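You operate a simulated robot arm through the tools that you are given. There is no shell and no other tool. Be economical: measure what you need, move in short steps, check, and stop when the job is done.

Carry out the task below with a simulated robot arm. There is one attempt and no reset: what you move stays moved.

TASK
Pull the book rest end drawer open.
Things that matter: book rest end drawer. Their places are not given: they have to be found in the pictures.

It is judged by the outcome, as a careful person would: the job done as asked, and still so three seconds after it is handed in. It fails if anything else is knocked over, pushed out of place, dropped, spilled or broken.

THE ROBOT
A 6-joint arm with a two-finger parallel gripper, fixed in place. Base frame: the origin is at the foot of the arm, x ahead of it, y to its left, z up. Lengths are in mm, angles in rad, forces in N, time in s.
With the tool pointing down near the work surface it reaches from about 160 to 640 mm from the base axis. Its first joint turns from -1.152 to 1.152 rad. Payload 2.9 kg.
Tool frame: the origin (TCP) lies between the finger pads and is the grasp point; the fingertips stand 30 mm ahead of it; z points along the fingers, y is the line along which they close. The gripper opens to 110 mm. The fingers are 20 mm wide and 10 mm thick; the gripper's body (48 by 112 mm) begins 55 mm behind the TCP.
Orientation is that of the tool frame in the base frame, as [roll, pitch, yaw] about the fixed x, y, z axes, in that order (R = Rz(yaw) Ry(pitch) Rx(roll)). With the fingers straight down and closing along the base's y, the tool's x points along the base's -x, its y along +y and its z along -z.

THE INTERFACE
- The arm moves only by the tool arm_command. Its argument "targets" is a list of rows, each a list of 7 numbers: the turn, a rotation vector about the tool's x, y, z in rad, then the shift along the tool's x, y, z in mm, then the opening, from 0 (shut) to 1 (fully open). In form: [[rx, ry, rz, x, y, z, jaw], ...]. A call has 1 to 10 rows; each row is the pose to reach, as a shift and turn from the pose commanded when the call began, along the tool's axes at that moment. A row lasts 0.2 s, in which the tool goes at most 50 mm and 0.15 rad; a call with a longer step from one row to the next is refused whole, and so is a gripper value outside its range. A pose out of reach is approached as far as the arm can. The call stops where the force on the tool passes 40 N (or 10 N more than at its start, if that is more) or the arm is blocked; 0.2 s more then pass. The fingers move at their own pace (about 108 mm/s each) and stop on an object; they squeeze with about 24 N. The grip force told is the motor's: it shows also when the fingers shut on nothing. Time passes only in rows, and 0.2 s behind the last, so rows that repeat a pose let the fingers close. It gives the time, the measured TCP pose, the force on the tool (base axes), the opening and the grip force at its end, in the units of the frame above (readings bear some noise).
- Cameras (640 x 400 px; columns grow to the right, rows downward): "scene" is fixed at [44.8, 428.6, 1361.4]; the picture's right is [-0.94, -0.33, 0.00], its down [-0.26, 0.73, -0.63] and it looks along [0.21, -0.59, -0.78] (base axes); focal length 330 px, centre (320, 200). "wrist" rides on the gripper at [-36, 0, -57] in the tool frame; the picture's right is [0.00, -1.00, 0.00], its down [0.97, 0.00, -0.24] and it looks along [0.24, 0.00, 0.97] (tool axes); focal length 218 px, centre (320, 200).
- camera(camera): a new picture of that camera. No time passes.
- probe_pixels(camera, pixels): for up to 12 pixels [column, row] of the newest picture of that camera ("zoom" is the newest enlarged one), the place [x, y, z] in the base frame of the surface seen there, good to about 3 mm. No time passes.
- enlarge(camera, box): a new picture of the part [left, top, right, bottom] of that camera's present view, enlarged. No time passes.
- close_job(): hands the job in; it is judged then, once.

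Work in short steps. Measure before you move; look again where a grasp or a placing could have gone wrong, and mend it. You have 60 turns and 26 pictures in all, the two below and enlarged ones among them. Open the gripper and draw the arm clear of the work before you hand the job in, unless the task says otherwise; then end with one line.

The tools are called after "Call:" as name(argument=value, ...) on one line, values as JSON. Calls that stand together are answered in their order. arm_command: Moves the arm, as the interface text tells. Its arguments: {"type":"object","properties":{"targets":{"type":"array","items":{"type":"array","items":{"type":"number"}}}},"required":["targets"]} The other tools are called the same way: camera (camera) takes a picture; probe_pixels (camera, pixels) gives the place of the surface under pixels of a picture; enlarge (camera, box) takes an enlarged picture of a part of a camera's view; close_job () hands the job in.

At the start:

```text
clock: 0.0
tcp_pos: [467.6, -99.6, 791.7]
tool_rot: [3.141, -0.002, -3.141]
ft_force: [0.7, 0.9, 0.4]
width: 109.8
gripper_force: 0.1
```

scene: 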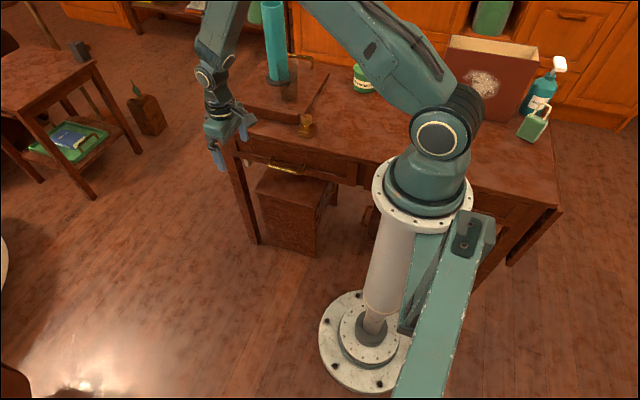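
wrist: 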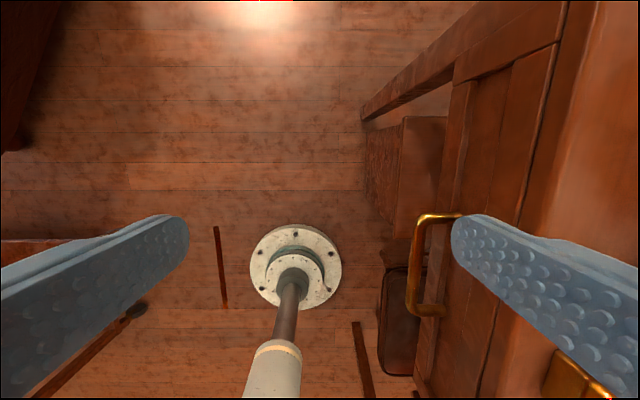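

The scene shows a desk with a brass handle near (287,167), and possibly a second drawer to the right. I'll enlarge to identify the book rest and the drawers.

Call:
enlarge(camera="scene", box=[190, 40, 390, 220])

Call:
enlarge(camera="scene", box=[390, 40, 590, 220])

Call:
probe_pixels(camera="wrist", pixels=[[428, 218], [413, 262], [428, 310], [455, 218], [440, 312], [470, 350], [560, 100], [575, 375], [480, 150], [500, 260], [440, 360], [412, 290]])

```text
2.22 times, centred on (290, 130) of scene
```

zoom: 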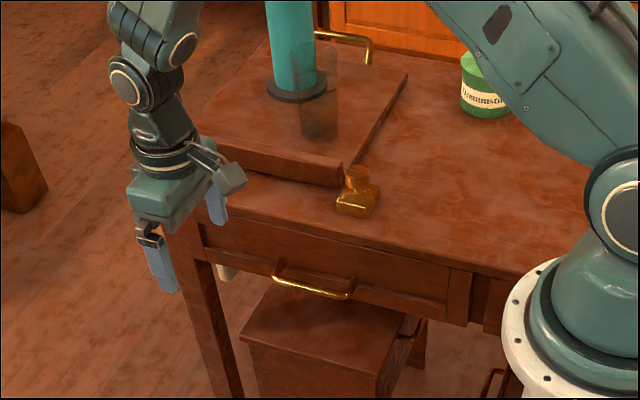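

```text
2.22 times, centred on (490, 130) of scene
```

zoom: 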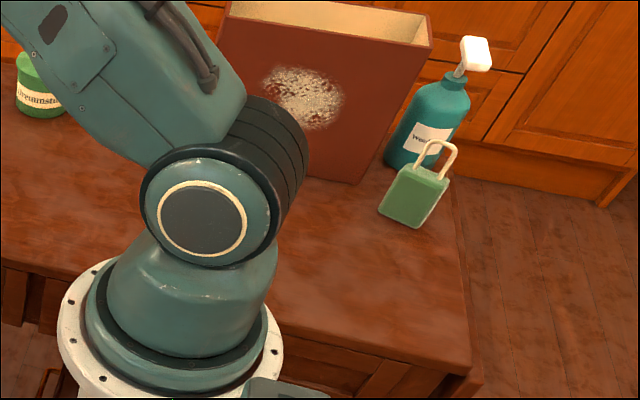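

```text
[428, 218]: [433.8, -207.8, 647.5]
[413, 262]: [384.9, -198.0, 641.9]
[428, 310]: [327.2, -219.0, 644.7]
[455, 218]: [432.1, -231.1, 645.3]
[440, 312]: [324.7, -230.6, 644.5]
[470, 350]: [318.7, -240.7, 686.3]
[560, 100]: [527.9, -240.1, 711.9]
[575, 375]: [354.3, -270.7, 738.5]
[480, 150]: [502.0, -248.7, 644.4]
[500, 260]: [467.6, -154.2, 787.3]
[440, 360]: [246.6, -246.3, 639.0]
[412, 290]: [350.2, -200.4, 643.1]
```

The left end carries the slanted book rest with its ledge, and the drawer below it has its handle bar at about y −200, z 644, x 327–434. Next I'll measure the table edge, the drawer front and the other end.

Call:
probe_pixels(camera="scene", pixels=[[287, 168], [275, 163], [300, 172], [300, 160], [310, 157], [320, 160], [306, 126], [320, 140], [270, 145], [300, 152], [340, 163], [285, 205]])

Call:
enlarge(camera="wrist", box=[360, 150, 640, 400])

```text
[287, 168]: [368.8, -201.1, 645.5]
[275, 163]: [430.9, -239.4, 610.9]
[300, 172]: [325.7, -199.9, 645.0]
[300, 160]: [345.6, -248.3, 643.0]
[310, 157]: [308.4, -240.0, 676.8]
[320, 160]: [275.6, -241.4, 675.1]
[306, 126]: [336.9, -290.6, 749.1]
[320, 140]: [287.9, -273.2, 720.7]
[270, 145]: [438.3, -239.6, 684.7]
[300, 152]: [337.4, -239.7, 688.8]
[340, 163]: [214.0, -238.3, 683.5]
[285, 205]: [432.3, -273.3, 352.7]
```

```text
1.60 times, centred on (500, 275) of wrist
```

zoom: 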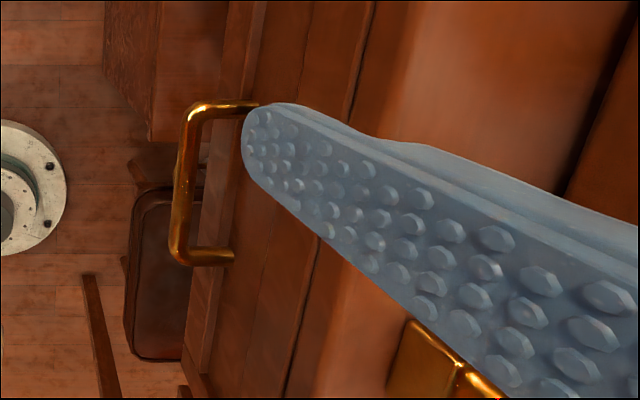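

The bar is centred near (380, −203, 641), and the table edge is at y −240, z 720. A 45° tilted approach keeps the gripper body clear of the table top, so I'll move to a standoff pose and narrow the jaws to about 40 mm.

Call:
arm_command(targets=[[0.131, 0, 0, 14.6, -2.8, 10.7, 0.8], [0.262, 0, 0, 29.2, -5.6, 21.4, 0.6], [0.393, 0, 0, 43.8, -8.5, 32.1, 0.4], [0.524, 0, 0, 58.4, -11.3, 42.8, 0.38], [0.654, 0, 0, 73, -14.1, 53.5, 0.38], [0.785, 0, 0, 87.6, -17, 64.2, 0.38], [0.785, 0, 0, 87.6, -17, 64.2, 0.38]])

Call:
camera(camera="wrist")

```text
clock: 1.6
tcp_pos: [380.0, -115.9, 728.6]
tool_rot: [-2.354, -0.001, -3.14]
ft_force: [0.1, 1.2, -0.4]
width: 41.9
gripper_force: 0.1
```

```text
20 pictures are left
```

wrist: 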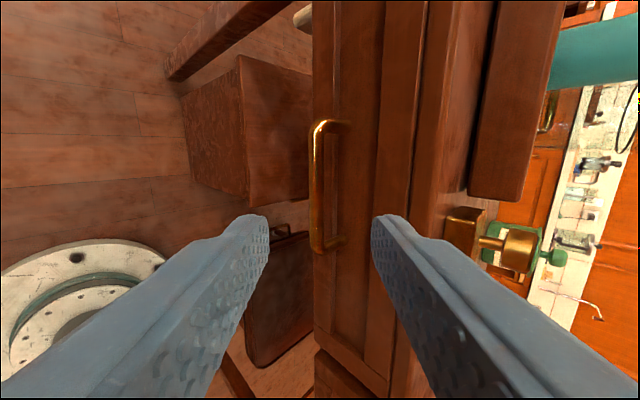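

The bar at (318,190) is centred between the fingers. I'll probe the bar, and also the pale object at (302,17), before moving in.

Call:
probe_pixels(camera="wrist", pixels=[[302, 17], [318, 150], [318, 185], [318, 230], [350, 180], [390, 180], [480, 150], [324, 124], [328, 248]])

Call:
enlarge(camera="wrist", box=[240, 0, 440, 125])

```text
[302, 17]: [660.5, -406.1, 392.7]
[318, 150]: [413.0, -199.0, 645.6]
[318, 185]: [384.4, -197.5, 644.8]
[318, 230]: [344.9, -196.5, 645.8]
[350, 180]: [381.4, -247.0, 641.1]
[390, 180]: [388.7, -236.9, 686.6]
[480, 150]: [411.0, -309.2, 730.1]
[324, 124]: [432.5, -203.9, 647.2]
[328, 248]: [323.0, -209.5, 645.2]
```

```text
3.20 times, centred on (340, 62) of wrist
```

zoom: 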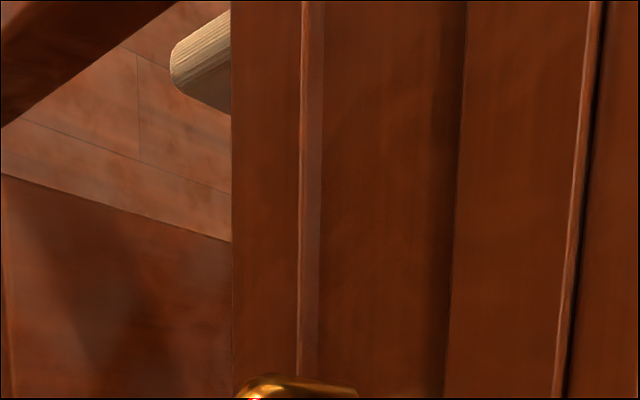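

The pale object is distant and irrelevant, and the bar centre is confirmed at about (−202, 641). I'll advance 110 mm along the tool axis.

Call:
arm_command(targets=[[0, 0, 0, 0, 0, 30, 0.38], [0, 0, 0, 0, 0, 60, 0.38], [0, 0, 0, 0, 0, 85, 0.38], [0, 0, 0, 0, 0, 100, 0.38], [0, 0, 0, 0, 0, 110, 0.38], [0, 0, 0, 0, 0, 110, 0.38]])

Call:
camera(camera="wrist")

```text
clock: 3.0
tcp_pos: [378.6, -195.9, 651.3]
tool_rot: [-2.354, -0.001, -3.14]
ft_force: [0.8, 0.4, 0.5]
width: 41.5
gripper_force: 0.0
```

```text
18 pictures are left
```

wrist: 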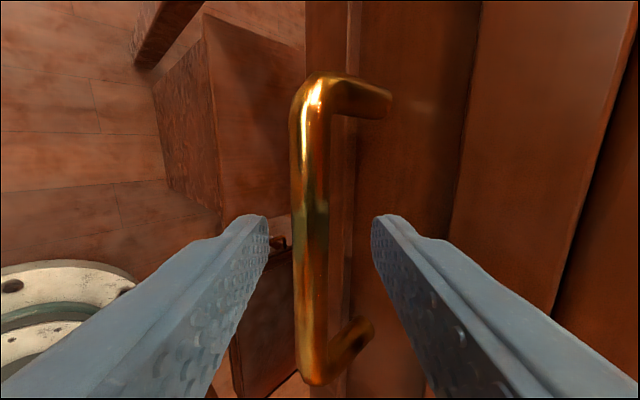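

The fingers straddle the bar without contact, so I'll close the jaws on it.

Call:
arm_command(targets=[[0, 0, 0, 0, 0, 0, 0.2], [0, 0, 0, 0, 0, 0, 0.0], [0, 0, 0, 0, 0, 0, 0.0], [0, 0, 0, 0, 0, 0, 0.0]])

```text
clock: 4.0
tcp_pos: [380.4, -194.5, 648.7]
tool_rot: [-2.366, -0.003, -3.14]
ft_force: [1.4, 10.1, -23.1]
width: 12.4
gripper_force: 44.8
```

The bar is gripped (12.4 mm). I'll pull gently along base +y, easing out the 3 mm offset along the closing line.

Call:
arm_command(targets=[[0, 0, 0, 0, 3, 0, 0], [0, 0, 0, 0, 6.5, -3.5, 0], [0, 0, 0, 0, 10, -7, 0], [0, 0, 0, 0, 13.6, -10.6, 0], [0, 0, 0, 0, 17.1, -14.1, 0]])

```text
clock: 5.2
tcp_pos: [380.0, -173.5, 648.7]
tool_rot: [-2.354, -0.001, -3.141]
ft_force: [-1.1, -1.2, 2.5]
width: 12.6
gripper_force: 46.0
```

It slides freely with little force. I'll pull another 120 mm and check.

Call:
arm_command(targets=[[0, 0, 0, 0, 8.5, -8.5, 0], [0, 0, 0, 0, 17, -17, 0], [0, 0, 0, 0, 25.5, -25.5, 0], [0, 0, 0, 0, 34, -34, 0], [0, 0, 0, 0, 42.5, -42.5, 0], [0, 0, 0, 0, 51, -51, 0], [0, 0, 0, 0, 59.5, -59.5, 0], [0, 0, 0, 0, 68, -68, 0], [0, 0, 0, 0, 76.5, -76.5, 0], [0, 0, 0, 0, 85, -85, 0]])

Call:
camera(camera="scene")

```text
clock: 7.4
tcp_pos: [379.3, -52.2, 649.6]
tool_rot: [-2.353, -0.002, 3.141]
ft_force: [-5.7, -0.3, 20.6]
width: 12.6
gripper_force: 44.9
```

```text
17 pictures are left
```

scene: 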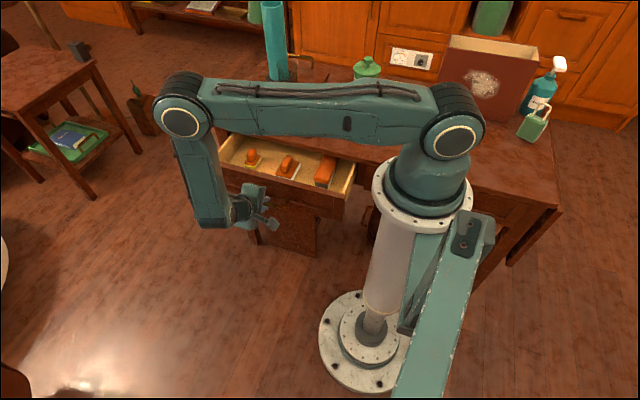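

The drawer is clearly open by about 142 mm, with items inside undisturbed. I'll pull a bit more, easing the vertical force, and stop if resistance appears.

Call:
arm_command(targets=[[0, 0, 0, 0, 3.5, -5.5, 0], [0, 0, 0, 0, 9, -11, 0], [0, 0, 0, 0, 14.5, -16.5, 0], [0, 0, 0, 0, 20, -22, 0], [0, 0, 0, 0, 25.5, -27.5, 0], [0, 0, 0, 0, 31, -33, 0]])

```text
clock: 8.8
tcp_pos: [380.0, -6.2, 649.3]
tool_rot: [-2.36, -0.005, -3.14]
ft_force: [-4.0, -1.2, -20.5]
width: 12.5
gripper_force: 45.0
```

No resistance along the pull yet at 188 mm. I'll go a little further, looking for the end stop, while undoing the vertical bias.

Call:
arm_command(targets=[[0, 0, 0, 0, 4.5, -2.5, 0], [0, 0, 0, 0, 8, -6, 0], [0, 0, 0, 0, 11.5, -9.5, 0], [0, 0, 0, 0, 15, -13, 0], [0, 0, 0, 0, 18.5, -16.5, 0], [0, 0, 0, 0, 22, -20, 0]])

Call:
camera(camera="scene")

```text
clock: 10.2
tcp_pos: [378.7, 22.9, 648.3]
tool_rot: [-2.357, -0.003, -3.141]
ft_force: [-3.1, -0.3, -3.1]
width: 12.5
gripper_force: 45.1
```

```text
16 pictures are left
```

scene: 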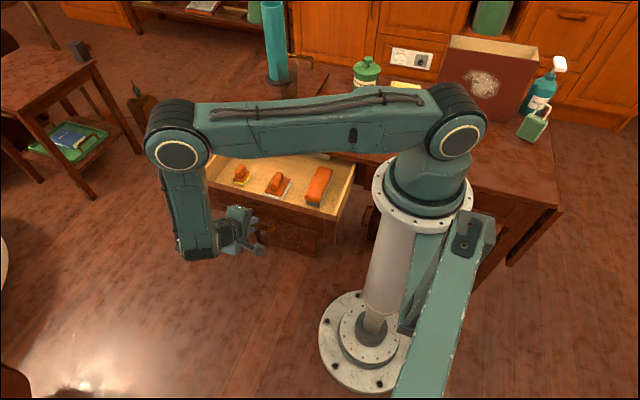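

The drawer is open by about 217 mm and everything else is in place. I'll open the jaws to about 40 mm and back off along the tool axis.

Call:
arm_command(targets=[[0, 0, 0, 0, 0, 0, 0.2], [0, 0, 0, 0, 0, 0, 0.36], [0, 0, 0, 0, 0, 0, 0.36], [0, 0, 0, 0, 0, -15, 0.36], [0, 0, 0, 0, 0, -35, 0.36], [0, 0, 0, 0, 0, -60, 0.36], [0, 0, 0, 0, 0, -90, 0.36], [0, 0, 0, 0, 0, -120, 0.36], [0, 0, 0, 0, 0, -120, 0.36]])

Call:
camera(camera="scene")

Call:
camera(camera="wrist")

```text
clock: 12.2
tcp_pos: [379.8, 108.0, 732.9]
tool_rot: [-2.356, -0.004, 3.141]
ft_force: [-0.6, -0.2, -0.2]
width: 39.5
gripper_force: 0.1
```

```text
15 pictures are left
```

scene: 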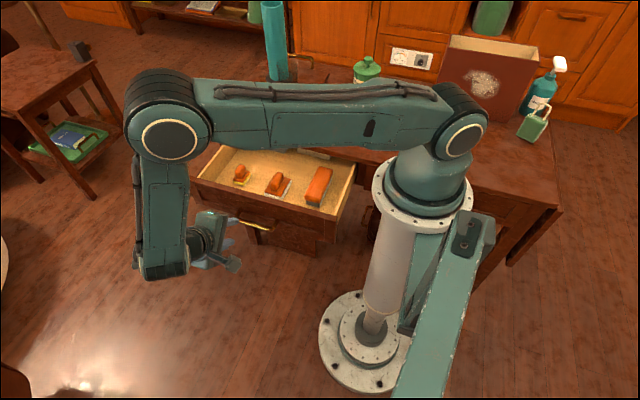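

```text
14 pictures are left
```

wrist: 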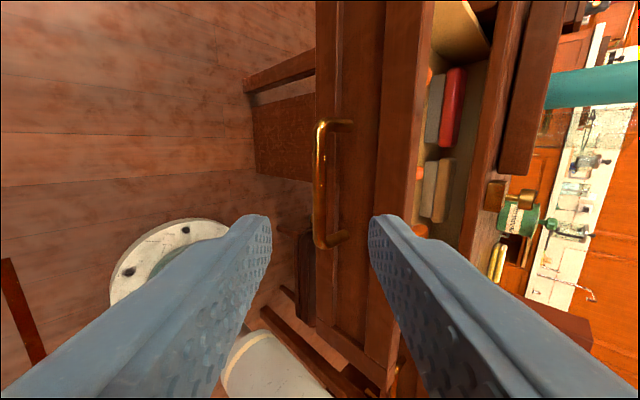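

The drawer stays open, the gripper is released and clear, and the brass weight and other objects are unmoved. I'll hand it in.

Call:
close_job()

```text
The job is handed in.
```

The drawer at the book rest end is pulled open about 217 mm, with the gripper open and clear of it; nothing else was seen to move.
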